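You operate a simulated robot arm through the tools that you are given. There is no shell and no other tool. Be economical: measure what you need, move in short steps, check, and stop when the job is done.

You run a simulated robot arm. Do the job below in one go: nothing can be reset, and whatever is moved stays where it is left.

## Task
Lock the hanger, pull out both struck stop buttons and reset the line.
Fine: lock first; the mode switch ends at OFF and the ready lamp green.
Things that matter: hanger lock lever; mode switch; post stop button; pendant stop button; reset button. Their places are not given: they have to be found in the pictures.

The check looks at the end state, three seconds after you hand in, the way a careful person would. Anything else that was tipped, shoved, dropped, spilled or broken makes it a failure.

## Robot
A 7-joint arm with a two-finger parallel gripper, fixed in place. Base frame: the origin is at the foot of the arm, x ahead of it, y to its left, z up. Units: mm, degrees, N and s.
With the tool pointing down near the work surface it reaches from about 340 to 780 mm from the base axis. Its first joint turns from -166.0 to 166.0 degrees. Payload 3.91 kg.
Tool frame: the origin (TCP) lies between the finger pads and is the grasp point; the fingertips stand 30 mm ahead of it; z points along the fingers, y is the line along which they close. Largest opening 110 mm; finger width 20, thickness 10; the body of the gripper, 48 by 112 mm, starts 55 mm behind the TCP.
Orientation is that of the tool frame in the base frame, as a unit quaternion [x, y, z, w]. With the fingers straight down and closing along the base's y, the tool's x points along the base's -x, its y along +y and its z along -z.

## Interface
- The arm moves only by the tool servo_tool. Its argument "increments" is a list of rows, each an object of numbers (a shift or turn left out is 0, a gripper value left out holds the last): "rx", "ry", "rz": the turn, a rotation vector about the base's x, y, z in units of 8 degrees (1.0 is 8 degrees); "dx", "dy", "dz": the shift along the base's x, y, z in units of 20 mm (1.0 is 20 mm); "claw": the gripper command, from -1 (shut) to 1 (fully open), values between in proportion. In form: [{"rx": .., "ry": .., "rz": .., "dx": .., "dy": .., "dz": .., "claw": ..}, ...]. A call has 1 to 12 rows; each row shifts and turns the commanded pose from where the row before left it. A call with a number of a shift or a turn outside -1 to 1 is refused whole. Rows are played at 5 a second. More than 50 mm and 8.6 degrees between two rows, or a gripper value outside its range, and nothing of the call is played. A pose out of reach is approached as far as the arm can. The call stops where the force on the tool passes 40 N (or 10 N more than at its start, if that is more) or the arm is blocked; 0.2 s more then pass. The fingers move at their own pace (about 153 mm/s each) and stop on an object; they squeeze with about 26 N. The grip force told is the motor's: it shows also when the fingers shut on nothing. Time passes only in rows, and 0.2 s behind the last, so rows that do not move let the fingers close. The reply holds the time, the measured pose of the TCP, the force on the tool along the base axes, the opening and the grip force, in the units named above and with some noise.
- Cameras (640 x 400 px; columns grow to the right, rows downward): "scene" is fixed at [63.7, 654.5, 1604.2]; the picture's right is [-0.59, -0.81, 0.00], its down [-0.36, 0.26, -0.89] and it looks along [0.72, -0.52, -0.45] (base axes); focal length 315 px, centre (320, 200). "wrist" rides on the gripper at [-36, 0, -57] in the tool frame; the picture's right is [0.00, -1.00, 0.00], its down [0.97, 0.00, -0.24] and it looks along [0.24, 0.00, 0.97] (tool axes); focal length 218 px, centre (320, 200).
- grab_frame(camera): a new picture of that camera. No time passes.
- slide_trunk(by): slides the trunk up (or, below 0, down) by that many mm; the arm rides with it, the base frame stays. It gives what a move gives, with no picture.
- point_at(camera, pixels): for up to 12 pixels [column, row] of the newest picture of that camera ("zoom" is the newest enlarged one), the place [x, y, z] in the base frame of the surface seen there, good to about 2 mm, but the place of the scene camera against the robot may be out by one fixed shift of up to 18 mm in any direction. No time passes.
- inspect(camera, box): a new picture of the part [left, top, right, bottom] of that camera's present view, enlarged. No time passes.
- finish_job(): hands the job in; it is judged then, once.

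Keep the steps short. Do not move on a guess: measure, check each grasp and each placing, and mend mistakes. In all there are 80 turns and 38 pictures (those below and enlarged ones count). Leave the gripper open and the arm clear of the work at the hand-in unless told otherwise, and finish with a single line.

The tools are called after "Request:" as name(argument=value, ...) on one line, values as JSON. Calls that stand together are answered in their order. servo_tool: Moves the arm, as the interface text tells. Its arguments: {"type":"object","properties":{"increments":{"type":"array"}},"required":["increments"]} The other tools are called the same way: slide_trunk (by) slides the trunk up or down; grab_frame (camera) takes a picture; point_at (camera, pixels) gives the place of the surface under pixels of a picture; inspect (camera, box) takes an enlarged picture of a part of a camera's view; finish_job () hands the job in.

At the start:

```text
clock: 0.0
tool_pos: [323.9, 90.0, 1468.6]
orientation: [0.0, 1.0, 0.0, 0.0]
ft_force: [0.3, 0.1, 0.2]
opening: 110.0
gripper_force: 0.1
trunk travel left (down, up): [-575.0, 35.0]
```

scene: 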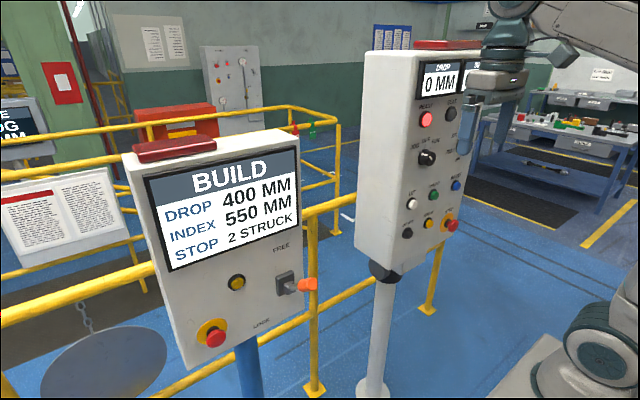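
wrist: 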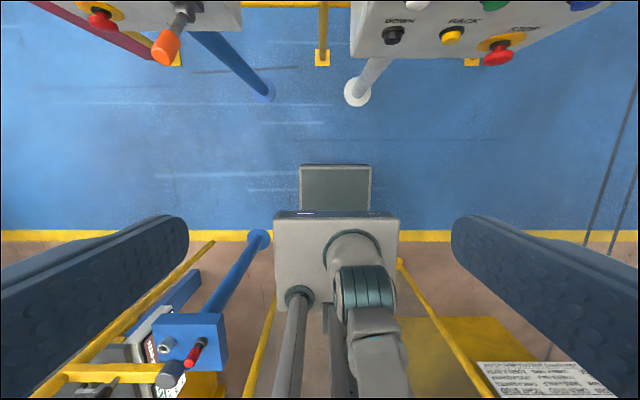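

I see two panels: the left post (display BUILD, lever, stop button) and the right pendant. I'll enlarge both to read the labels.

Request:
inspect(camera="scene", box=[350, 40, 510, 260])

Request:
inspect(camera="scene", box=[120, 130, 340, 380])

```text
1.82 times, centred on (430, 150) of scene
```

zoom: 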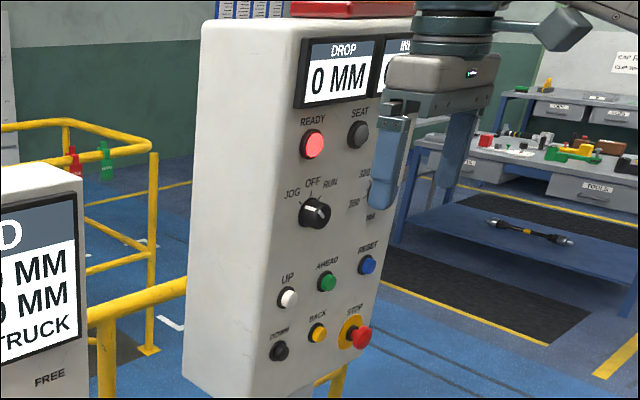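

```text
1.60 times, centred on (230, 255) of scene
```

zoom: 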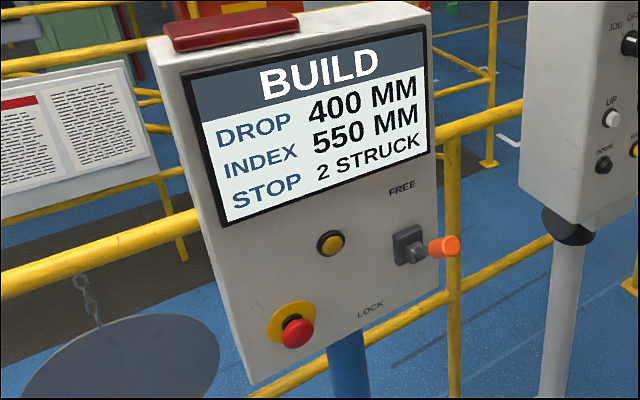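

I'll measure the controls: first on the post panel (still the newest zoom), plus the scene-picture points on the pendant.

Request:
point_at(camera="zoom", pixels=[[297, 332], [275, 318], [331, 243], [408, 245], [420, 250], [451, 246], [402, 188], [370, 310], [200, 200], [250, 370], [320, 300], [436, 240]])

Request:
point_at(camera="scene", pixels=[[426, 119], [450, 114], [428, 158], [412, 203], [433, 194], [456, 185], [407, 233], [429, 223], [452, 225], [445, 221], [400, 180], [445, 140]])

Request:
inspect(camera="scene", box=[400, 130, 464, 170])

Request:
inspect(camera="scene", box=[250, 230, 346, 290])

Request:
inspect(camera="scene", box=[0, 170, 128, 250])

```text
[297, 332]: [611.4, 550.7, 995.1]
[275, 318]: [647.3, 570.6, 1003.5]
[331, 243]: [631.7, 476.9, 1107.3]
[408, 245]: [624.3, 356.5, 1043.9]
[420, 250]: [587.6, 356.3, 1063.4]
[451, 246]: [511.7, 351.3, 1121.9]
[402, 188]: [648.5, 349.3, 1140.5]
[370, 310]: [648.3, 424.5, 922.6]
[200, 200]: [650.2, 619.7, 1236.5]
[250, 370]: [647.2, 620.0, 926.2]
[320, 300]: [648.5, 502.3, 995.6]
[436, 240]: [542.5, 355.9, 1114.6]
```

```text
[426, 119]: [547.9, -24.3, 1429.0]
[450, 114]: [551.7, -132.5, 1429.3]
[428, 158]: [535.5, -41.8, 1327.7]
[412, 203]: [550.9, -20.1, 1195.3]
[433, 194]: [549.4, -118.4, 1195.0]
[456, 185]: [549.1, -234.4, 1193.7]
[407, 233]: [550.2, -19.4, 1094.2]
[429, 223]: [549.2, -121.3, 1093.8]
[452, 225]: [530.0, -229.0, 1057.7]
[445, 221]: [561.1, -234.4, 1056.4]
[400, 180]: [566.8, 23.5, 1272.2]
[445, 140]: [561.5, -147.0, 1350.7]
```

```text
10.00 times, centred on (432, 150) of scene
```

zoom: 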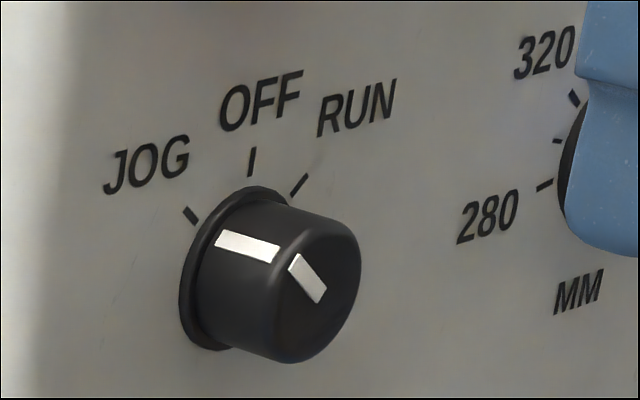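

```text
6.67 times, centred on (298, 260) of scene
```

zoom: 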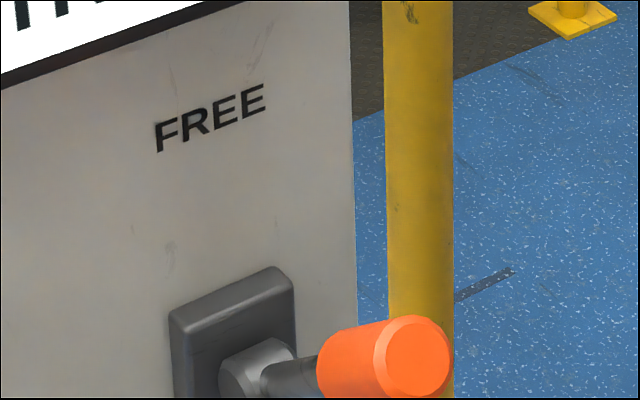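

```text
5.00 times, centred on (64, 210) of scene
```

zoom: 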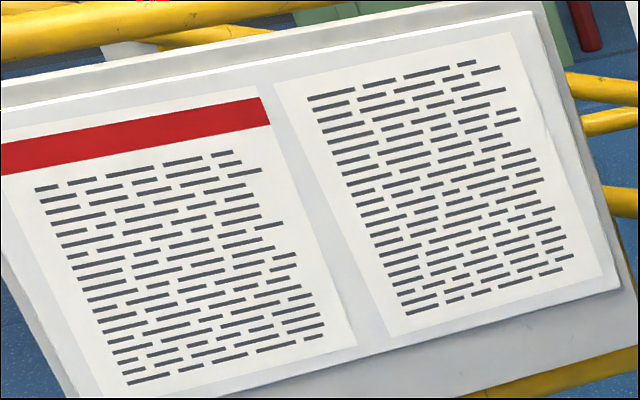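

The lever (pivot about [590,356,1060], tip about [511,351,1122]) is at FREE, the mode switch at JOG. I'll turn the tool to point along +x while moving a bit left, in free space.

Request:
servo_tool(increments=[{"ry": -0.9375, "dx": 0.1, "dy": 0.7}, {"ry": -0.9375, "dx": 0.1, "dy": 0.7}, {"ry": -0.9375, "dx": 0.1, "dy": 0.7}, {"ry": -0.9375, "dx": 0.1, "dy": 0.7}, {"ry": -0.9375, "dx": 0.1, "dy": 0.7}, {"ry": -0.9375, "dx": 0.1, "dy": 0.7}, {"ry": -0.9375, "dx": 0.1, "dy": 0.7}, {"ry": -0.9375, "dx": 0.1, "dy": 0.7}, {"ry": -0.9375, "dx": 0.1, "dy": 0.7}, {"ry": -0.9375, "dx": 0.1, "dy": 0.7}, {"ry": -0.9375, "dx": 0.1, "dy": 0.7}, {"ry": -0.9375, "dx": 0.1, "dy": 0.7}])

```text
clock: 1.6
tool_pos: [375.8, 101.6, 1464.1]
orientation: [0.096, 0.91, 0.004, 0.403]
ft_force: [1.9, -0.6, -2.0]
opening: 110.3
gripper_force: 0.0
trunk travel left (down, up): [-575.0, 35.0]
stopped in row 7: the arm was blocked; the commanded pose is now the measured one
```

The arm was blocked early with little force, so I'll look at why.

Request:
grab_frame(camera="scene")

```text
30 pictures are left
```

scene: 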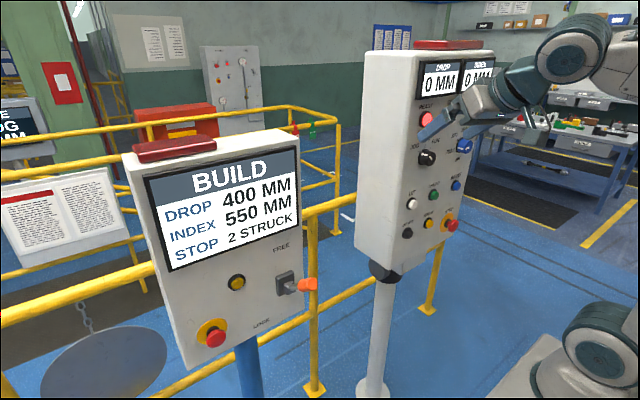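

Nothing was touched; the arm is folded tight. I'll shift out to the left and forward first, without turning.

Request:
servo_tool(increments=[{"dy": 0.7, "dx": 0.1}, {"dy": 0.7, "dx": 0.1}, {"dy": 0.7, "dx": 0.2}, {"dy": 0.7, "dx": 0.2}, {"dy": 0.7, "dx": 0.3}, {"dy": 0.7, "dx": 0.3}, {"dy": 0.7, "dx": 0.3}, {"dy": 0.7, "dx": 0.3}, {"dy": 0.7, "dx": 0.3}, {"dy": 0.7, "dx": 0.3}, {}])

```text
clock: 4.0
tool_pos: [421.7, 242.6, 1464.3]
orientation: [0.096, 0.909, 0.005, 0.405]
ft_force: [0.1, -0.5, 0.7]
opening: 109.9
gripper_force: 0.1
trunk travel left (down, up): [-575.0, 35.0]
```

Free. Now the remaining turn, slowly.

Request:
servo_tool(increments=[{"rx": -0.105, "ry": -0.523, "rz": 0.094}, {"rx": -0.105, "ry": -0.523, "rz": 0.094}, {"rx": -0.105, "ry": -0.523, "rz": 0.094}, {"rx": -0.105, "ry": -0.523, "rz": 0.094}, {"rx": -0.105, "ry": -0.523, "rz": 0.094}, {"rx": -0.105, "ry": -0.523, "rz": 0.094}, {"rx": -0.105, "ry": -0.523, "rz": 0.094}, {"rx": -0.105, "ry": -0.523, "rz": 0.094}, {"rx": -0.105, "ry": -0.523, "rz": 0.094}, {"rx": -0.105, "ry": -0.523, "rz": 0.094}, {}])

```text
clock: 5.9
tool_pos: [429.4, 284.3, 1427.9]
orientation: [-0.023, 0.799, 0.086, 0.594]
ft_force: [0.6, -0.8, 0.6]
opening: 110.3
gripper_force: 0.1
trunk travel left (down, up): [-575.0, 35.0]
stopped in row 9: the arm was blocked; the commanded pose is now the measured one
```

Nearly horizontal already (about 16° down, 10° left). I'll look through the wrist camera to calibrate.

Request:
grab_frame(camera="wrist")

Request:
grab_frame(camera="scene")

```text
29 pictures are left
```

wrist: 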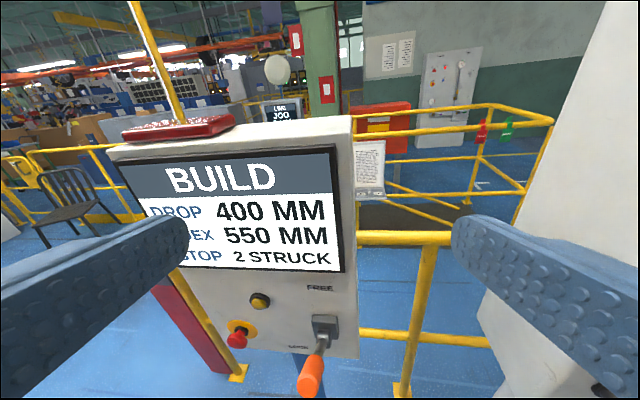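

```text
28 pictures are left
```

scene: 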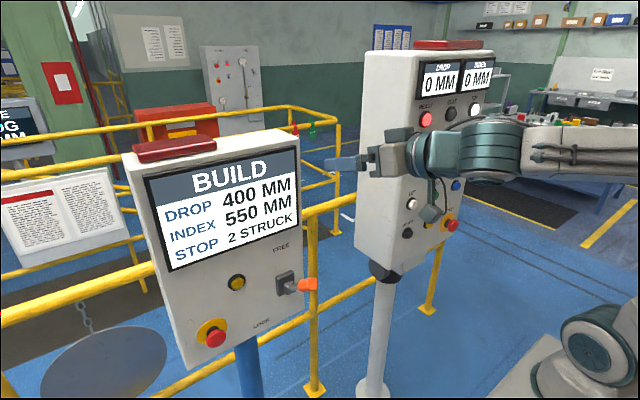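

I'll measure the same features via the wrist camera to get the scene camera's shift.

Request:
point_at(camera="wrist", pixels=[[237, 341], [236, 327], [259, 300], [325, 325], [321, 342], [310, 380], [315, 360], [304, 392], [300, 320]])

Request:
point_at(camera="scene", pixels=[[215, 338], [237, 282], [307, 284], [313, 284], [291, 287], [452, 225]])

```text
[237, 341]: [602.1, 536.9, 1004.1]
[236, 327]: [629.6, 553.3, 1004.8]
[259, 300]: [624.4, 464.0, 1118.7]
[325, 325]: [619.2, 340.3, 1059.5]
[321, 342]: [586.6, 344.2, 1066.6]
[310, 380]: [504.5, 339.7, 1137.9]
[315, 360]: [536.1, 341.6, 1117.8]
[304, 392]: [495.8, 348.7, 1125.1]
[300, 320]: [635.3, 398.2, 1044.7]
```

```text
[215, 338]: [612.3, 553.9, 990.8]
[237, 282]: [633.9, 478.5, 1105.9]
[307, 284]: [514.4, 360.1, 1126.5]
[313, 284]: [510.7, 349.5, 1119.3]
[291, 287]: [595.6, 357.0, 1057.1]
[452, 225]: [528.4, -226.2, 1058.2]
```

The scene camera's shift is about (-12,-13,+12). True places: lever pivot ≈[600,343,1062], knob ≈[505,342,1128], post stop front ≈[601,538,1003]. I go lower in free space and shut the fingers.

Request:
servo_tool(increments=[{"dz": -0.5, "claw": -1}, {"dz": -0.8}, {"dz": -0.8}, {"dz": -0.8}, {"dz": -0.8}, {"dz": -0.8}, {"dz": -0.8}, {"dz": -0.8}, {"dz": -0.8}, {"dz": -0.8}, {}])

```text
clock: 6.8
tool_pos: [408.1, 330.1, 1361.7]
orientation: [-0.066, 0.823, 0.156, 0.542]
ft_force: [0.9, 0.2, -0.4]
opening: 0.1
gripper_force: 26.1
trunk travel left (down, up): [-575.0, 35.0]
stopped in row 4: the arm was blocked; the commanded pose is now the measured one
```

Joint limits interfere when the arm is folded. I'll extend forward at this height (clear of everything) to unfold it.

Request:
servo_tool(increments=[{"dx": 0.5}, {"dx": 0.6}, {"dx": 0.6}, {"dx": 0.6}, {"dx": 0.6}, {"dx": 0.6}, {"dx": 0.6}, {"dx": 0.6}, {"dx": 0.6}, {}])

```text
clock: 9.0
tool_pos: [515.7, 330.0, 1361.6]
orientation: [-0.065, 0.823, 0.155, 0.542]
ft_force: [1.1, -0.7, -1.5]
opening: 0.0
gripper_force: 25.6
trunk travel left (down, up): [-575.0, 35.0]
```

Now level the tool.

Request:
servo_tool(increments=[{"rx": -0.116, "ry": -0.36, "rz": -0.2825}, {"rx": -0.116, "ry": -0.36, "rz": -0.2825}, {"rx": -0.116, "ry": -0.36, "rz": -0.2825}, {"rx": -0.116, "ry": -0.36, "rz": -0.2825}, {"rx": -0.116, "ry": -0.36, "rz": -0.2825}, {"rx": -0.116, "ry": -0.36, "rz": -0.2825}, {"rx": -0.116, "ry": -0.36, "rz": -0.2825}, {"rx": -0.116, "ry": -0.36, "rz": -0.2825}, {}])

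```text
clock: 11.0
tool_pos: [513.6, 329.5, 1361.2]
orientation: [0.0, 0.707, -0.001, 0.707]
ft_force: [0.6, -0.1, -0.5]
opening: 0.0
gripper_force: 26.5
trunk travel left (down, up): [-575.0, 35.0]
```

Level. I'll line up over the lever (y 342, x 508) and ride the trunk down 150.

Request:
servo_tool(increments=[{"dy": 0.3, "dx": -0.15}, {"dy": 0.3, "dx": -0.1}, {}])

Request:
slide_trunk(by=-150)

Request:
grab_frame(camera="wrist")

Request:
grab_frame(camera="scene")

```text
clock: 11.8
tool_pos: [508.9, 341.6, 1361.2]
orientation: [-0.001, 0.707, 0.001, 0.707]
ft_force: [-0.3, -1.0, 0.3]
opening: 0.0
gripper_force: 25.9
trunk travel left (down, up): [-575.0, 35.0]
```

```text
clock: 13.5
tool_pos: [510.4, 342.4, 1212.0]
orientation: [0.001, 0.707, -0.001, 0.707]
ft_force: [0.9, -0.2, -0.4]
opening: 0.0
gripper_force: 26.5
trunk travel left (down, up): [-425.0, 185.0]
```

```text
27 pictures are left
```

wrist: 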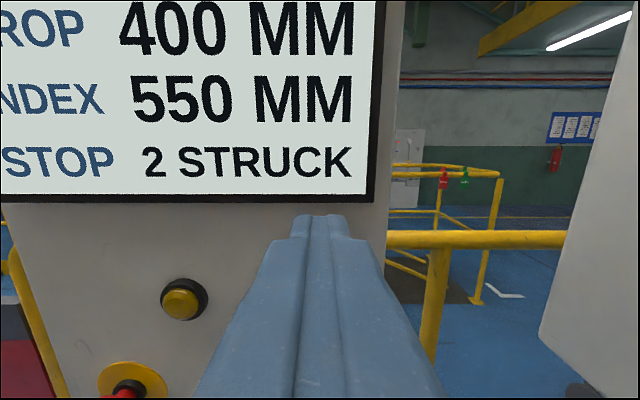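

```text
26 pictures are left
```

scene: 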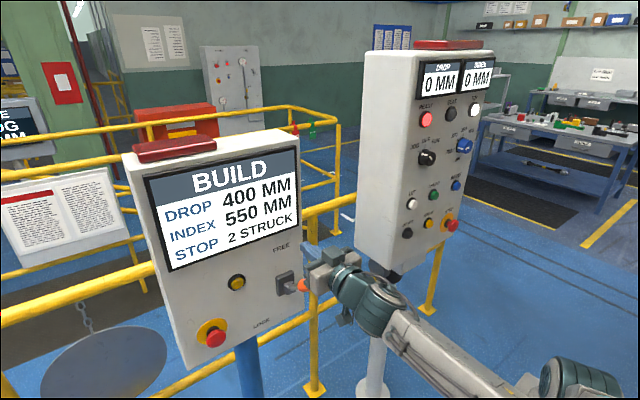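

The fingers are above the knob. I go down in small rows until force shows.

Request:
servo_tool(increments=[{"dz": -0.6}, {"dz": -0.6}, {"dz": -0.6}, {"dz": -0.4}, {"dz": -0.4}, {"dz": -0.4}, {"dz": -0.4}, {"dz": -0.4}, {"dz": -0.4}, {}])

```text
clock: 15.7
tool_pos: [507.9, 341.3, 1127.1]
orientation: [0.0, 0.707, -0.002, 0.707]
ft_force: [0.2, -0.1, -0.4]
opening: 0.2
gripper_force: 26.1
trunk travel left (down, up): [-425.0, 185.0]
```

No lasting force at z=1127; I check whether the lever is moving under the fingers.

Request:
inspect(camera="scene", box=[240, 220, 368, 300])

```text
5.00 times, centred on (304, 260) of scene
```

zoom: 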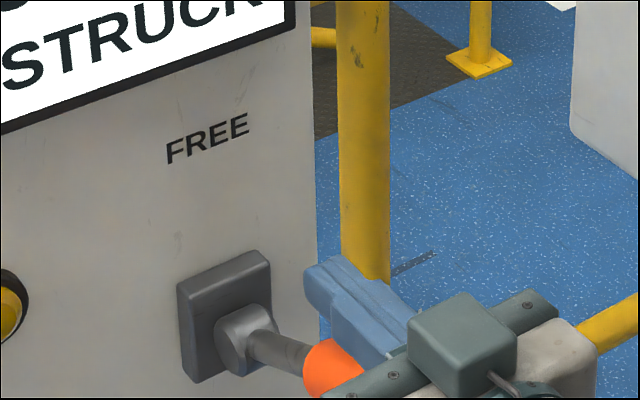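

The lever is following down. I continue, watching force.

Request:
servo_tool(increments=[{"dz": -0.4}, {"dz": -0.4}, {"dz": -0.4}, {"dz": -0.4}, {"dz": -0.4}, {"dz": -0.4}, {"dz": -0.4}, {"dz": -0.4}, {}])

Request:
inspect(camera="scene", box=[240, 240, 368, 320])

```text
clock: 17.7
tool_pos: [508.7, 340.7, 1063.8]
orientation: [-0.001, 0.707, 0.0, 0.707]
ft_force: [-0.6, 0.4, 0.3]
opening: 0.0
gripper_force: 26.2
trunk travel left (down, up): [-425.0, 185.0]
```

```text
5.00 times, centred on (304, 280) of scene
```

zoom: 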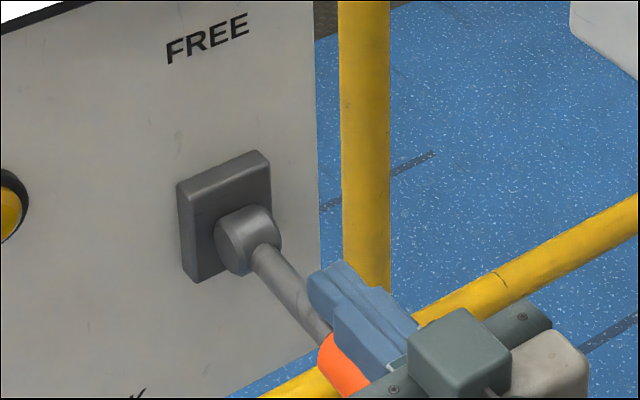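

Working; continue down until it stops.

Request:
servo_tool(increments=[{"dz": -0.4}, {"dz": -0.4}, {"dz": -0.4}, {"dz": -0.4}, {"dz": -0.4}, {"dz": -0.4}, {"dz": -0.4}, {"dz": -0.3}, {"dz": -0.3}, {"dz": -0.3}, {}])

Request:
inspect(camera="scene", box=[240, 250, 368, 330])

```text
clock: 19.7
tool_pos: [509.4, 341.0, 1007.1]
orientation: [0.002, 0.701, 0.005, 0.714]
ft_force: [0.6, -2.5, 13.0]
opening: 0.0
gripper_force: 25.8
trunk travel left (down, up): [-425.0, 185.0]
stopped in row 9: the force on the tool passed its limit (the readings are from after the stop); the commanded pose is now the measured one
```

```text
5.00 times, centred on (304, 290) of scene
```

zoom: 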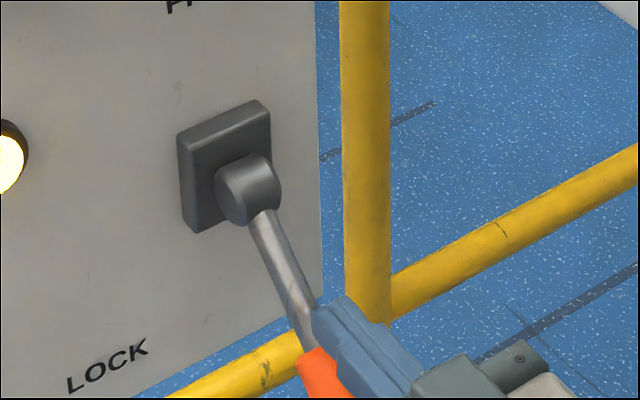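

The lever hit its lower stop and the yellow lamp is lit: locked. I lift, back off, then move left toward the post stop with fingers open.

Request:
servo_tool(increments=[{"dz": 0.5}, {"dz": 0.8}, {"dz": 0.8}, {"dx": -0.7, "ry": -0.1}, {"dx": -0.7}, {"dx": -0.7}, {"claw": 0.3, "dy": 0.9}, {"dy": 0.9}, {"dy": 0.9}, {"dy": 0.9}, {"dy": 0.9}, {"dy": 0.9}])

Request:
servo_tool(increments=[{"dy": 0.9}, {"dy": 0.9}, {"dy": 0.9}, {"dy": 0.9}, {"dz": -0.5}, {"dz": -0.5}, {}])

Request:
grab_frame(camera="wrist")

```text
clock: 22.3
tool_pos: [485.7, 429.0, 1048.0]
orientation: [0.019, 0.699, -0.006, 0.715]
ft_force: [-0.4, 0.0, 0.7]
opening: 71.5
gripper_force: 0.0
out of reach, approached as far as the arm can: row 9
trunk travel left (down, up): [-425.0, 185.0]
```

```text
clock: 23.9
tool_pos: [467.8, 517.5, 1025.4]
orientation: [0.002, 0.698, 0.003, 0.716]
ft_force: [0.2, -1.6, -0.1]
opening: 71.6
gripper_force: 0.0
trunk travel left (down, up): [-425.0, 185.0]
```

```text
22 pictures are left
```

wrist: 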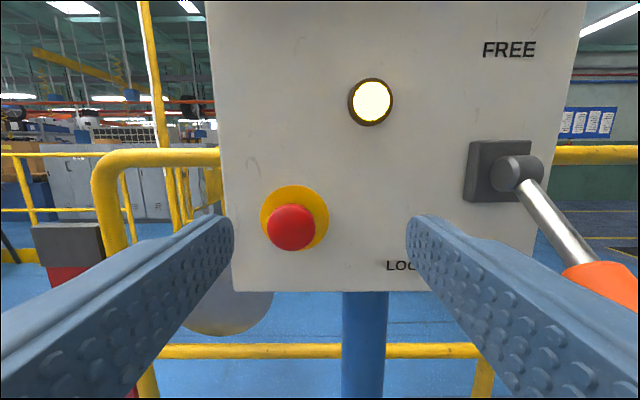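

Clear view; button at (291,228). Measure it.

Request:
point_at(camera="wrist", pixels=[[291, 228], [268, 228], [314, 228], [291, 206], [291, 249], [300, 192], [280, 232], [302, 232]])

```text
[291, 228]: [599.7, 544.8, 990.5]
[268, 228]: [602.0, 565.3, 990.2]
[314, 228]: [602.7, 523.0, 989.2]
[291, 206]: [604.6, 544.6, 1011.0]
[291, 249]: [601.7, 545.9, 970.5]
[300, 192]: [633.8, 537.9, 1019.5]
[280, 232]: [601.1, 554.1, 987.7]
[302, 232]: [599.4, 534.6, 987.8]
```

Button centre [600,544.5,990], diameter ~42. I'll line up, then advance to TCP x≈590.

Request:
servo_tool(increments=[{"dy": 0.7, "dz": -0.9, "ry": 0.1}, {"dy": 0.65, "dz": -0.87, "ry": 0.09}, {"dx": 0.7}, {"dx": 0.7}, {"dx": 0.7}, {"dx": 0.7}, {"dx": 0.7}, {}])

Request:
inspect(camera="wrist", box=[160, 100, 480, 300])

```text
clock: 25.7
tool_pos: [539.9, 545.1, 989.1]
orientation: [0.001, 0.707, 0.004, 0.707]
ft_force: [0.3, -0.7, 1.3]
opening: 71.5
gripper_force: 0.2
trunk travel left (down, up): [-425.0, 185.0]
```

```text
2.00 times, centred on (320, 200) of wrist
```

zoom: 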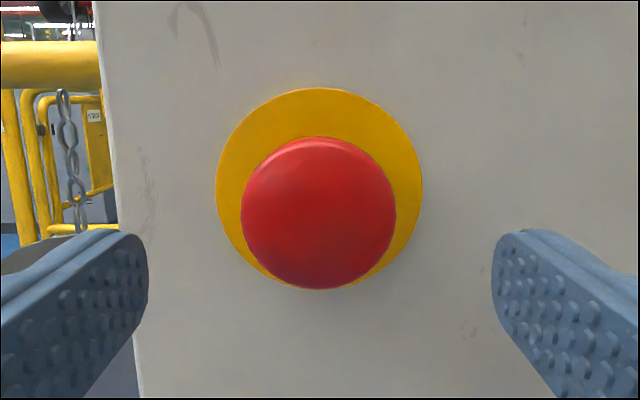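

Centred. Advance 50 mm and shut the fingers on the head.

Request:
servo_tool(increments=[{"dx": 0.7}, {"dx": 0.7}, {"dx": 0.7}, {"dx": 0.4}, {}, {"claw": -1}, {}, {}, {}])

```text
clock: 27.7
tool_pos: [587.1, 544.2, 988.6]
orientation: [0.001, 0.707, 0.003, 0.707]
ft_force: [3.7, 5.4, 4.0]
opening: 45.7
gripper_force: 45.0
trunk travel left (down, up): [-425.0, 185.0]
```

Gripped at 45.7 mm. Pull straight out in small steps.

Request:
servo_tool(increments=[{"dx": -0.2}, {"dx": -0.2}, {"dx": -0.2}, {"dx": -0.2}, {"dx": -0.2}, {}])

Request:
inspect(camera="scene", box=[140, 140, 332, 380])

```text
clock: 29.1
tool_pos: [569.5, 545.0, 987.0]
orientation: [0.001, 0.708, 0.003, 0.706]
ft_force: [30.8, 16.3, 5.0]
opening: 45.7
gripper_force: 44.9
trunk travel left (down, up): [-425.0, 185.0]
```

```text
1.67 times, centred on (236, 260) of scene
```

zoom: 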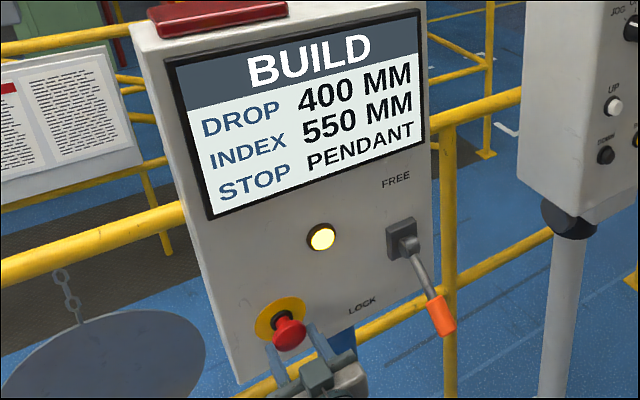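

Display now reads "STOP PENDANT": post stop is released. Open, back away and rise.

Request:
servo_tool(increments=[{"dx": 0.15}, {"claw": 0.3}, {}, {"dx": -0.6}, {"dx": -0.8}, {"dx": -0.8}, {"dx": -0.8}, {"dx": -0.8}, {"dx": -0.8}, {}])

Request:
servo_tool(increments=[{"dz": 0.9}, {"dz": 0.9}, {"dz": 0.9}, {"dz": 0.9}, {"dz": 0.9}, {"dz": 0.9}, {"dz": 0.9}, {"dz": 0.9}, {"dz": 0.9}, {"dz": 0.9}, {"dz": 0.9}, {"dz": 0.9}])

```text
clock: 31.3
tool_pos: [479.9, 545.0, 990.4]
orientation: [0.002, 0.707, 0.003, 0.707]
ft_force: [-0.6, -0.3, -0.9]
opening: 71.5
gripper_force: 0.1
trunk travel left (down, up): [-425.0, 185.0]
```

```text
clock: 33.9
tool_pos: [480.1, 544.1, 1205.9]
orientation: [0.001, 0.707, 0.002, 0.707]
ft_force: [0.5, -0.9, -0.2]
opening: 71.6
gripper_force: 0.0
trunk travel left (down, up): [-425.0, 185.0]
```

Rise further, so the trunk can go lower afterward.

Request:
servo_tool(increments=[{"dz": 0.9}, {"dz": 0.9}, {"dz": 0.9}, {"dz": 0.9}, {"dz": 0.9}, {"dz": 0.9}, {"dz": 0.9}, {"dz": 0.9}, {"dz": 0.9}, {"dz": 0.9}, {"dz": 0.9}, {"dz": 0.9}])

Request:
slide_trunk(by=-200)

```text
clock: 36.5
tool_pos: [481.0, 543.7, 1421.0]
orientation: [0.001, 0.707, 0.003, 0.707]
ft_force: [-0.5, -0.5, 0.9]
opening: 71.3
gripper_force: 0.2
trunk travel left (down, up): [-425.0, 185.0]
```

```text
clock: 38.7
tool_pos: [479.4, 544.3, 1222.5]
orientation: [0.001, 0.707, 0.002, 0.707]
ft_force: [-0.2, -0.5, -0.4]
opening: 71.3
gripper_force: 0.1
trunk travel left (down, up): [-225.0, 385.0]
```

Move right at this height, x≈465 in front of the pendant.

Request:
servo_tool(increments=[{"dy": -1}, {"dy": -1}, {"dy": -1}, {"dy": -1}, {"dy": -1}, {"dy": -1}, {"dy": -1}, {"dy": -1}, {"dy": -1}, {"dy": -1}, {"dy": -1}, {"dy": -1}])

Request:
servo_tool(increments=[{"dy": -1}, {"dy": -1}, {"dy": -1}, {"dy": -1}, {"dy": -1}, {"dy": -1}, {"dy": -1}, {"dy": -1}, {"dy": -1}, {"dy": -1}])

```text
clock: 41.3
tool_pos: [490.1, 286.7, 1221.7]
orientation: [0.014, 0.704, -0.019, 0.71]
ft_force: [-0.1, -0.1, 0.7]
opening: 71.6
gripper_force: 0.1
trunk travel left (down, up): [-225.0, 385.0]
```

```text
clock: 42.0
tool_pos: [506.3, 204.0, 1223.7]
orientation: [0.044, 0.695, -0.07, 0.714]
ft_force: [0.4, 0.8, 0.6]
opening: 71.6
gripper_force: 0.0
trunk travel left (down, up): [-225.0, 385.0]
stopped in row 3: the arm was blocked; the commanded pose is now the measured one
```

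Limit of the folded arm again. I'll step back left, rise and ride the trunk fully down so the wrist sits well above the shoulder.

Request:
servo_tool(increments=[{"dy": 1, "dz": 0.9}, {"dy": 1, "dz": 0.9}, {"dy": 1, "dz": 0.9}, {"dy": 1, "dz": 0.9}, {"dy": 1, "dz": 0.9}, {"dz": 0.9}, {"dz": 0.9}, {"dz": 0.9}, {"dz": 0.9}, {"dz": 0.9}, {"dz": 0.9}, {}])

Request:
slide_trunk(by=-220)

```text
clock: 44.6
tool_pos: [503.3, 298.5, 1391.5]
orientation: [0.045, 0.695, -0.07, 0.714]
ft_force: [-0.5, 0.1, -0.1]
opening: 71.5
gripper_force: 0.1
out of reach, approached as far as the arm can: row 10, 11
trunk travel left (down, up): [-225.0, 385.0]
```

```text
clock: 46.9
tool_pos: [501.8, 298.9, 1172.8]
orientation: [0.044, 0.695, -0.07, 0.714]
ft_force: [0.9, -0.2, -0.2]
opening: 71.5
gripper_force: 0.1
trunk travel left (down, up): [-5.0, 605.0]
```

I look at the arm's posture before trying to go right.

Request:
grab_frame(camera="scene")

```text
19 pictures are left
```

scene: 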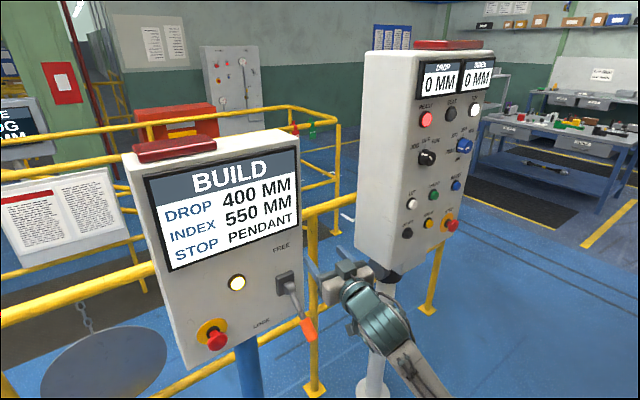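

Posture is fine (forearm rising from below). Try moving right again from here.

Request:
servo_tool(increments=[{"dy": -0.7, "dx": -0.1}, {"dy": -0.7, "dx": -0.1}, {"dy": -0.7, "dx": -0.1}, {"dy": -0.7, "dx": -0.1}, {"dy": -0.7, "dx": -0.1}, {"dy": -0.7}, {"dy": -0.7}, {"dy": -0.7}, {"dy": -0.7}, {"dy": -0.7}, {"dy": -0.7}, {"dy": -0.7}])

```text
clock: 49.5
tool_pos: [494.0, 131.4, 1171.9]
orientation: [0.046, 0.695, -0.07, 0.714]
ft_force: [-0.7, 0.9, -0.3]
opening: 71.4
gripper_force: 0.0
trunk travel left (down, up): [-5.0, 605.0]
```

Works now. Continue right to y≈-200.

Request:
servo_tool(increments=[{"dy": -0.9, "dx": -0.1}, {"dy": -0.9, "dx": -0.1}, {"dy": -0.9, "dx": -0.1}, {"dy": -0.9, "dx": -0.1}, {"dy": -0.9}, {"dy": -0.9}, {"dy": -0.9}, {"dy": -0.9}, {"dy": -0.9}, {"dy": -0.9}, {"dy": -0.9}, {"dy": -0.9}])

Request:
servo_tool(increments=[{"dy": -0.9}, {"dy": -0.9}, {"dy": -0.9}, {"dy": -0.9}, {"dy": -0.9}, {"dy": -0.9}, {"dy": -0.9}, {"dy": -0.9}, {}])

Request:
grab_frame(camera="wrist")

```text
clock: 52.1
tool_pos: [484.8, -85.0, 1172.8]
orientation: [0.044, 0.695, -0.07, 0.714]
ft_force: [-0.4, -0.3, 0.4]
opening: 71.4
gripper_force: 0.1
trunk travel left (down, up): [-5.0, 605.0]
```

```text
clock: 54.1
tool_pos: [483.9, -229.2, 1173.0]
orientation: [0.044, 0.695, -0.07, 0.714]
ft_force: [0.6, 0.2, -0.4]
opening: 71.6
gripper_force: 0.0
trunk travel left (down, up): [-5.0, 605.0]
```

```text
18 pictures are left
```

wrist: 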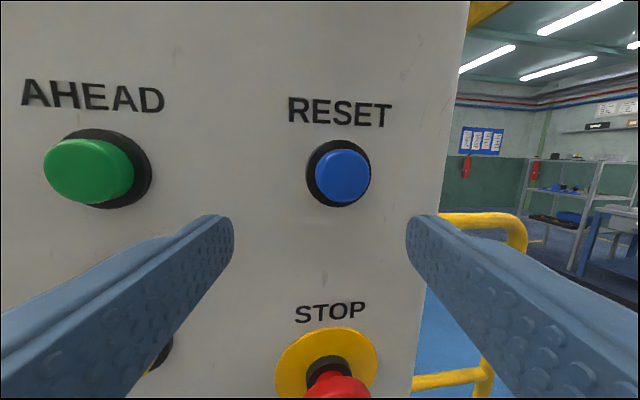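

Excellent reach. Measure RESET (342,176), stop (337,390), and panel points.

Request:
point_at(camera="wrist", pixels=[[342, 176], [337, 390], [315, 385], [362, 388], [300, 365], [280, 250], [370, 250], [90, 172], [325, 365]])

```text
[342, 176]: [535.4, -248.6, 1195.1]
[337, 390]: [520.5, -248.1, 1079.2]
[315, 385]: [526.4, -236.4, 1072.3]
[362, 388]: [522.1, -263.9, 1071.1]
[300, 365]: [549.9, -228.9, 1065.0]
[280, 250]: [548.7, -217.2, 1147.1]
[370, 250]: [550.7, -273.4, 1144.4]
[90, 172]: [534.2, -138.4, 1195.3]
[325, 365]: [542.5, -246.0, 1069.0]
```

Straighten the tool, back off slightly and lower toward the stop button.

Request:
servo_tool(increments=[{"dx": -0.5, "rx": 0.13, "ry": 0.1, "rz": 0.58}, {"dx": -0.5, "rx": 0.13, "ry": 0.1, "rz": 0.58}, {"dz": -0.8, "dy": -0.4}, {"dz": -0.8, "dy": -0.4}, {"dz": -0.8}, {"dz": -0.8}, {"dz": -0.8}, {"dz": -0.8}, {}])

Request:
grab_frame(camera="wrist")

```text
clock: 56.1
tool_pos: [465.7, -246.0, 1075.0]
orientation: [-0.001, 0.707, 0.001, 0.707]
ft_force: [0.6, 0.0, -0.7]
opening: 71.6
gripper_force: 0.1
trunk travel left (down, up): [-5.0, 605.0]
```

```text
17 pictures are left
```

wrist: 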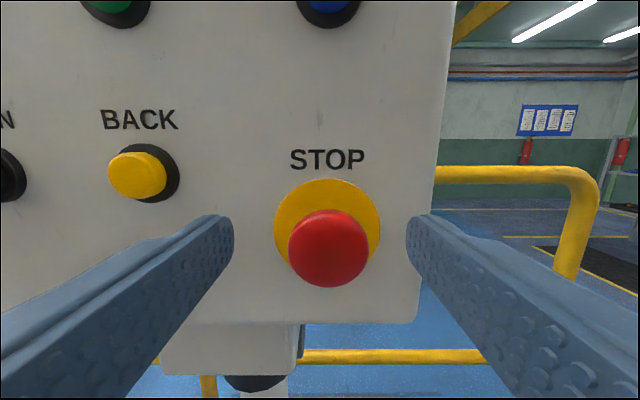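

Request:
point_at(camera="wrist", pixels=[[329, 248], [291, 248], [366, 248], [329, 213], [329, 284], [285, 220]])

```text
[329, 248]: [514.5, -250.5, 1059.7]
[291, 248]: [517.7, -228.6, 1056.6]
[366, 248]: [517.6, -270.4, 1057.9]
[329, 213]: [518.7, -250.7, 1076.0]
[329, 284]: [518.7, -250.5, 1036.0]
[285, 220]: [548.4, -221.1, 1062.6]
```

Centre [514.5,-250,1056.5]. Align, advance to x≈502 and grip.

Request:
servo_tool(increments=[{"dy": -0.2, "dz": -0.9}, {}, {"dx": 0.6}, {"dx": 0.6}, {"dx": 0.6}, {}, {"claw": -1}, {}, {}, {}])

```text
clock: 58.3
tool_pos: [500.7, -250.0, 1056.8]
orientation: [0.001, 0.707, 0.0, 0.707]
ft_force: [2.4, -4.1, 2.7]
opening: 45.6
gripper_force: 44.9
trunk travel left (down, up): [-5.0, 605.0]
```

Gripped (45.6 mm). Pull out.

Request:
servo_tool(increments=[{"dx": -0.2}, {"dx": -0.2}, {"dx": -0.2}, {"dx": -0.2}, {"dx": -0.2}, {}])

Request:
inspect(camera="scene", box=[140, 40, 524, 280])

```text
clock: 59.7
tool_pos: [485.0, -250.4, 1055.3]
orientation: [0.0, 0.71, 0.002, 0.704]
ft_force: [31.0, -11.5, 7.7]
opening: 45.6
gripper_force: 44.8
trunk travel left (down, up): [-5.0, 605.0]
```

```text
1.67 times, centred on (332, 160) of scene
```

zoom: 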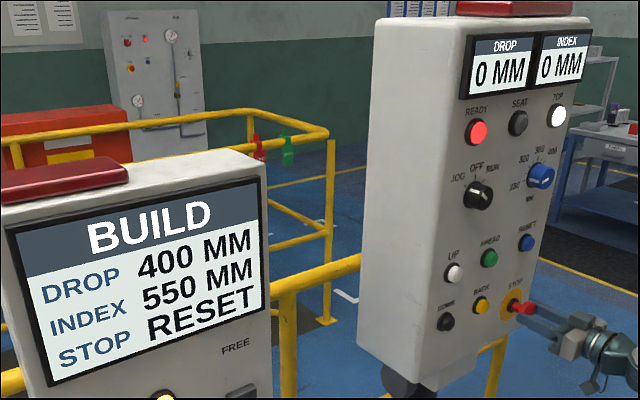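

Display says "RESET": both stops released. Now the mode switch. Release, back off, rise, move to y≈-56, then slide the trunk up 190.

Request:
servo_tool(increments=[{"dx": 0.15}, {"claw": 0.3}, {}, {"dx": -0.7}, {"dx": -0.9}, {"dx": -0.3}, {"dz": 0.9}, {"dz": 0.9}, {"dz": 0.9}, {"dz": 0.9}, {"dz": 0.9}, {}])

Request:
servo_tool(increments=[{"dy": 0.9}, {"dy": 0.9}, {"dy": 0.9}, {"dy": 0.9}, {"dy": 0.9}, {"dy": 0.9}, {"dy": 0.9}, {"dy": 0.9}, {"dy": 0.9}, {"dy": 0.9}, {"dy": 0.8}, {}])

Request:
slide_trunk(by=190)

Request:
grab_frame(camera="wrist")

```text
clock: 62.3
tool_pos: [444.7, -249.2, 1147.4]
orientation: [0.0, 0.707, 0.0, 0.707]
ft_force: [-0.4, 0.1, -0.1]
opening: 71.6
gripper_force: 0.1
trunk travel left (down, up): [-5.0, 605.0]
```

```text
clock: 64.9
tool_pos: [446.7, -53.2, 1147.9]
orientation: [0.001, 0.707, -0.001, 0.707]
ft_force: [0.4, 0.0, -0.4]
opening: 71.3
gripper_force: 0.0
trunk travel left (down, up): [-5.0, 605.0]
```

```text
clock: 67.0
tool_pos: [445.8, -53.0, 1338.8]
orientation: [0.0, 0.707, 0.0, 0.707]
ft_force: [0.3, -0.3, -0.3]
opening: 71.6
gripper_force: 0.2
trunk travel left (down, up): [-195.0, 415.0]
```

```text
15 pictures are left
```

wrist: 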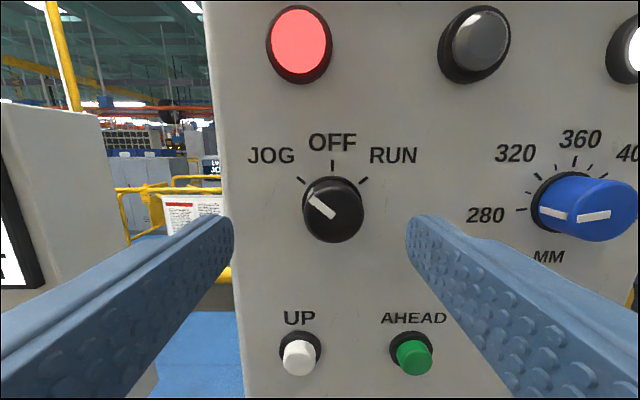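

The switch is at (332,210), pointing to JOG (~50° left of OFF). Measure.

Request:
point_at(camera="wrist", pixels=[[332, 212], [308, 212], [359, 212], [332, 182], [332, 238], [313, 197], [330, 213], [333, 165], [301, 180], [364, 180]])

```text
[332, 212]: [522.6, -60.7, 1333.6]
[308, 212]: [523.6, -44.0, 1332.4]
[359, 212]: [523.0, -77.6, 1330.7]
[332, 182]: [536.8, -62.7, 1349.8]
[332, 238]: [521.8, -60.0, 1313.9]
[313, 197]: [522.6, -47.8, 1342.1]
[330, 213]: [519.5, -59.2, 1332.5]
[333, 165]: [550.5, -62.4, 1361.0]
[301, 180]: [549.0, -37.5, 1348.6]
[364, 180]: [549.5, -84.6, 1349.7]
```

Knob centre [522,-61,1331], JOG tick ≈53° from OFF. Align, advance to x≈510, and grip.

Request:
servo_tool(increments=[{"dy": -0.4, "dz": -0.4}, {"dx": 0.8}, {"dx": 0.8}, {"dx": 0.8}, {"dx": 0.8}, {}, {"claw": -1}, {}, {}, {}])

```text
clock: 69.2
tool_pos: [509.8, -62.8, 1330.8]
orientation: [0.001, 0.707, 0.0, 0.707]
ft_force: [2.4, -3.0, 4.1]
opening: 39.6
gripper_force: 45.0
trunk travel left (down, up): [-195.0, 415.0]
```

Gripped at 39.6 mm. Turn clockwise (about +x) ~51°.

Request:
servo_tool(increments=[{"rx": 0.8}, {"rx": 0.8}, {"rx": 0.8}, {"rx": 0.8}, {"rx": 0.8}, {"rx": 0.8}, {"rx": 0.8}, {"rx": 0.8}, {}])

Request:
inspect(camera="scene", box=[384, 90, 480, 170])

```text
clock: 71.2
tool_pos: [509.4, -62.3, 1330.2]
orientation: [0.307, 0.637, 0.306, 0.638]
ft_force: [5.9, -7.3, 9.4]
opening: 39.5
gripper_force: 44.4
trunk travel left (down, up): [-195.0, 415.0]
```

```text
5.00 times, centred on (432, 130) of scene
```

zoom: 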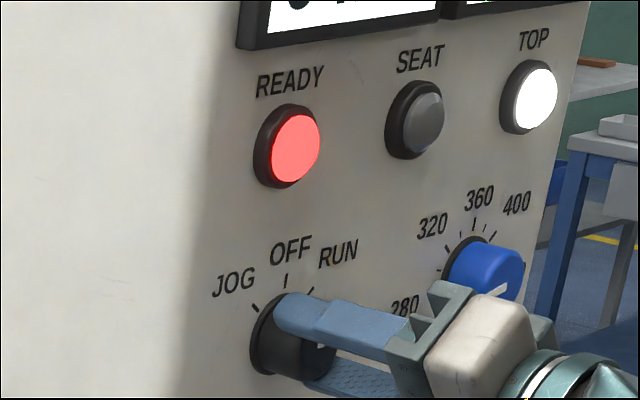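

The marker is hidden. Release, back straight off, turn the wrist back, and look.

Request:
servo_tool(increments=[{"claw": 0.3}, {}, {"dx": -0.8}, {"dx": -0.8}, {"dx": -0.8}, {"dx": -0.8}, {"rx": -0.9}, {"rx": -0.9}, {"rx": -0.9}, {"rx": -0.9}, {"rx": -0.9}, {"rx": -0.9}])

Request:
servo_tool(increments=[{"rx": -0.5}, {"rx": -0.5}, {}])

Request:
inspect(camera="wrist", box=[240, 130, 400, 250])

```text
clock: 73.8
tool_pos: [446.8, -60.8, 1331.1]
orientation: [0.049, 0.706, 0.049, 0.705]
ft_force: [-0.6, -0.2, 0.9]
opening: 71.5
gripper_force: 0.2
trunk travel left (down, up): [-195.0, 415.0]
```

```text
clock: 74.6
tool_pos: [445.6, -61.0, 1331.4]
orientation: [0.0, 0.707, 0.0, 0.707]
ft_force: [0.2, 0.4, 0.2]
opening: 71.4
gripper_force: 0.1
trunk travel left (down, up): [-195.0, 415.0]
```

```text
3.33 times, centred on (320, 190) of wrist
```

zoom: 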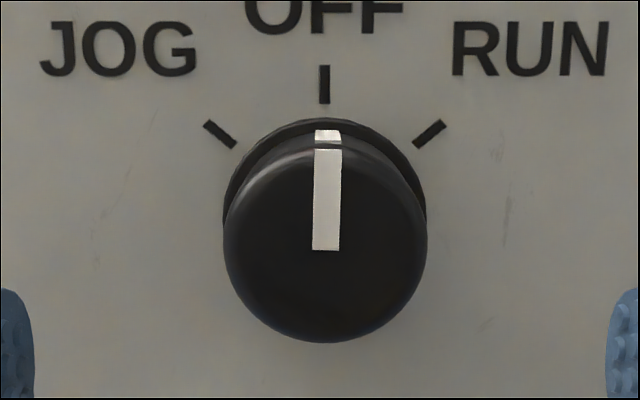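

The switch is at OFF. Next RESET: shut fingers, slide trunk down 130, move right to y≈-249.

Request:
slide_trunk(by=-130)

Request:
servo_tool(increments=[{"claw": -1, "dy": -0.9}, {"dy": -0.9}, {"dy": -0.9}, {"dy": -0.9}, {"dy": -0.9}, {"dy": -0.9}, {"dy": -0.9}, {"dy": -0.9}, {"dy": -0.9}, {"dy": -0.9}, {"dy": -0.4}, {}])

Request:
grab_frame(camera="wrist")

```text
clock: 76.2
tool_pos: [446.5, -60.6, 1201.3]
orientation: [0.001, 0.707, -0.001, 0.707]
ft_force: [0.6, 0.1, -0.3]
opening: 71.3
gripper_force: 0.1
trunk travel left (down, up): [-65.0, 545.0]
```

```text
clock: 78.8
tool_pos: [444.6, -250.4, 1201.8]
orientation: [0.0, 0.707, 0.0, 0.707]
ft_force: [-0.7, -0.3, -0.6]
opening: 0.0
gripper_force: 25.6
trunk travel left (down, up): [-65.0, 545.0]
```

```text
12 pictures are left
```

wrist: 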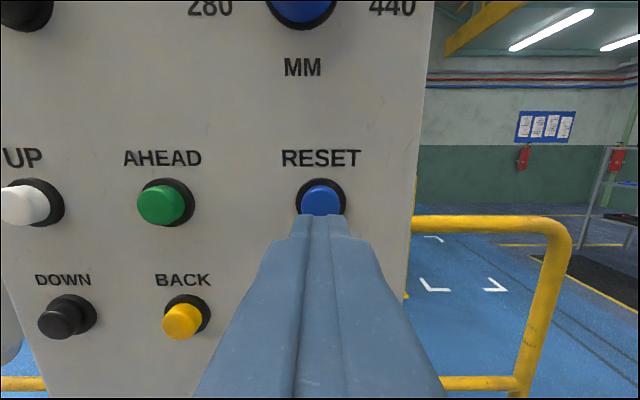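

Request:
point_at(camera="wrist", pixels=[[320, 200], [320, 189], [303, 205], [338, 205], [320, 211], [160, 204], [160, 188], [160, 221]])

```text
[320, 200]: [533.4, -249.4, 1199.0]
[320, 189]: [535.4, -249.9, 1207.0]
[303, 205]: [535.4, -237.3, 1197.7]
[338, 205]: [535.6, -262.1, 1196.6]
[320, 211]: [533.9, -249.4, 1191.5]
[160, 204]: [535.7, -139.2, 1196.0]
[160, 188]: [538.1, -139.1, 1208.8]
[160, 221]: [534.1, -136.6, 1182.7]
```

RESET centre [534,-249.5,1196]. Lower 5 mm and press, in small steps.

Request:
servo_tool(increments=[{"dz": -0.28}, {"dx": 0.8}, {"dx": 0.8}, {"dx": 0.8}, {"dx": 0.3}, {"dx": 0.15}, {"dx": 0.15}, {"dx": 0.15}, {"dx": 0.1}, {}])

Request:
inspect(camera="scene", box=[140, 40, 524, 280])

```text
clock: 81.0
tool_pos: [509.8, -248.9, 1196.1]
orientation: [0.0, 0.707, 0.0, 0.707]
ft_force: [-3.6, 0.6, 0.8]
opening: 0.0
gripper_force: 25.6
trunk travel left (down, up): [-65.0, 545.0]
```

```text
1.67 times, centred on (332, 160) of scene
```

zoom: 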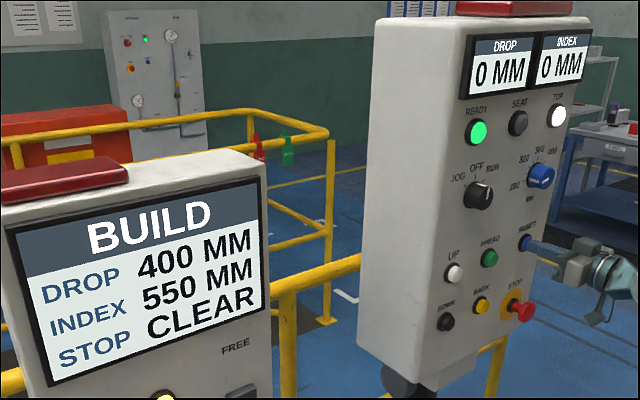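

Ready lamp is green and the display says "STOP CLEAR". Back off straight, open the gripper and check everything.

Request:
servo_tool(increments=[{"dx": -0.7}, {"dx": -0.8}, {"dx": -0.8}, {"dx": -0.8}, {"claw": 1}, {}, {}])

Request:
grab_frame(camera="scene")

```text
clock: 82.6
tool_pos: [448.7, -248.5, 1195.1]
orientation: [0.0, 0.708, 0.001, 0.707]
ft_force: [-0.3, 0.4, 0.1]
opening: 110.1
gripper_force: 0.0
trunk travel left (down, up): [-65.0, 545.0]
```

```text
10 pictures are left
```

scene: 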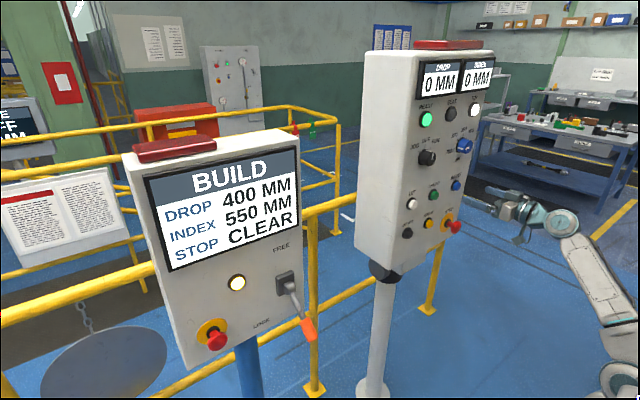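

The lever is locked with its lamp on, the ready lamp is green, the mode switch is at OFF and the stops read CLEAR. The gripper is open and clear, so I hand in.

Request:
finish_job()

```text
The job is handed in.
```

The hanger was locked first, both stop buttons are pulled out, the mode switch is at OFF, and the line is reset with the ready lamp green.
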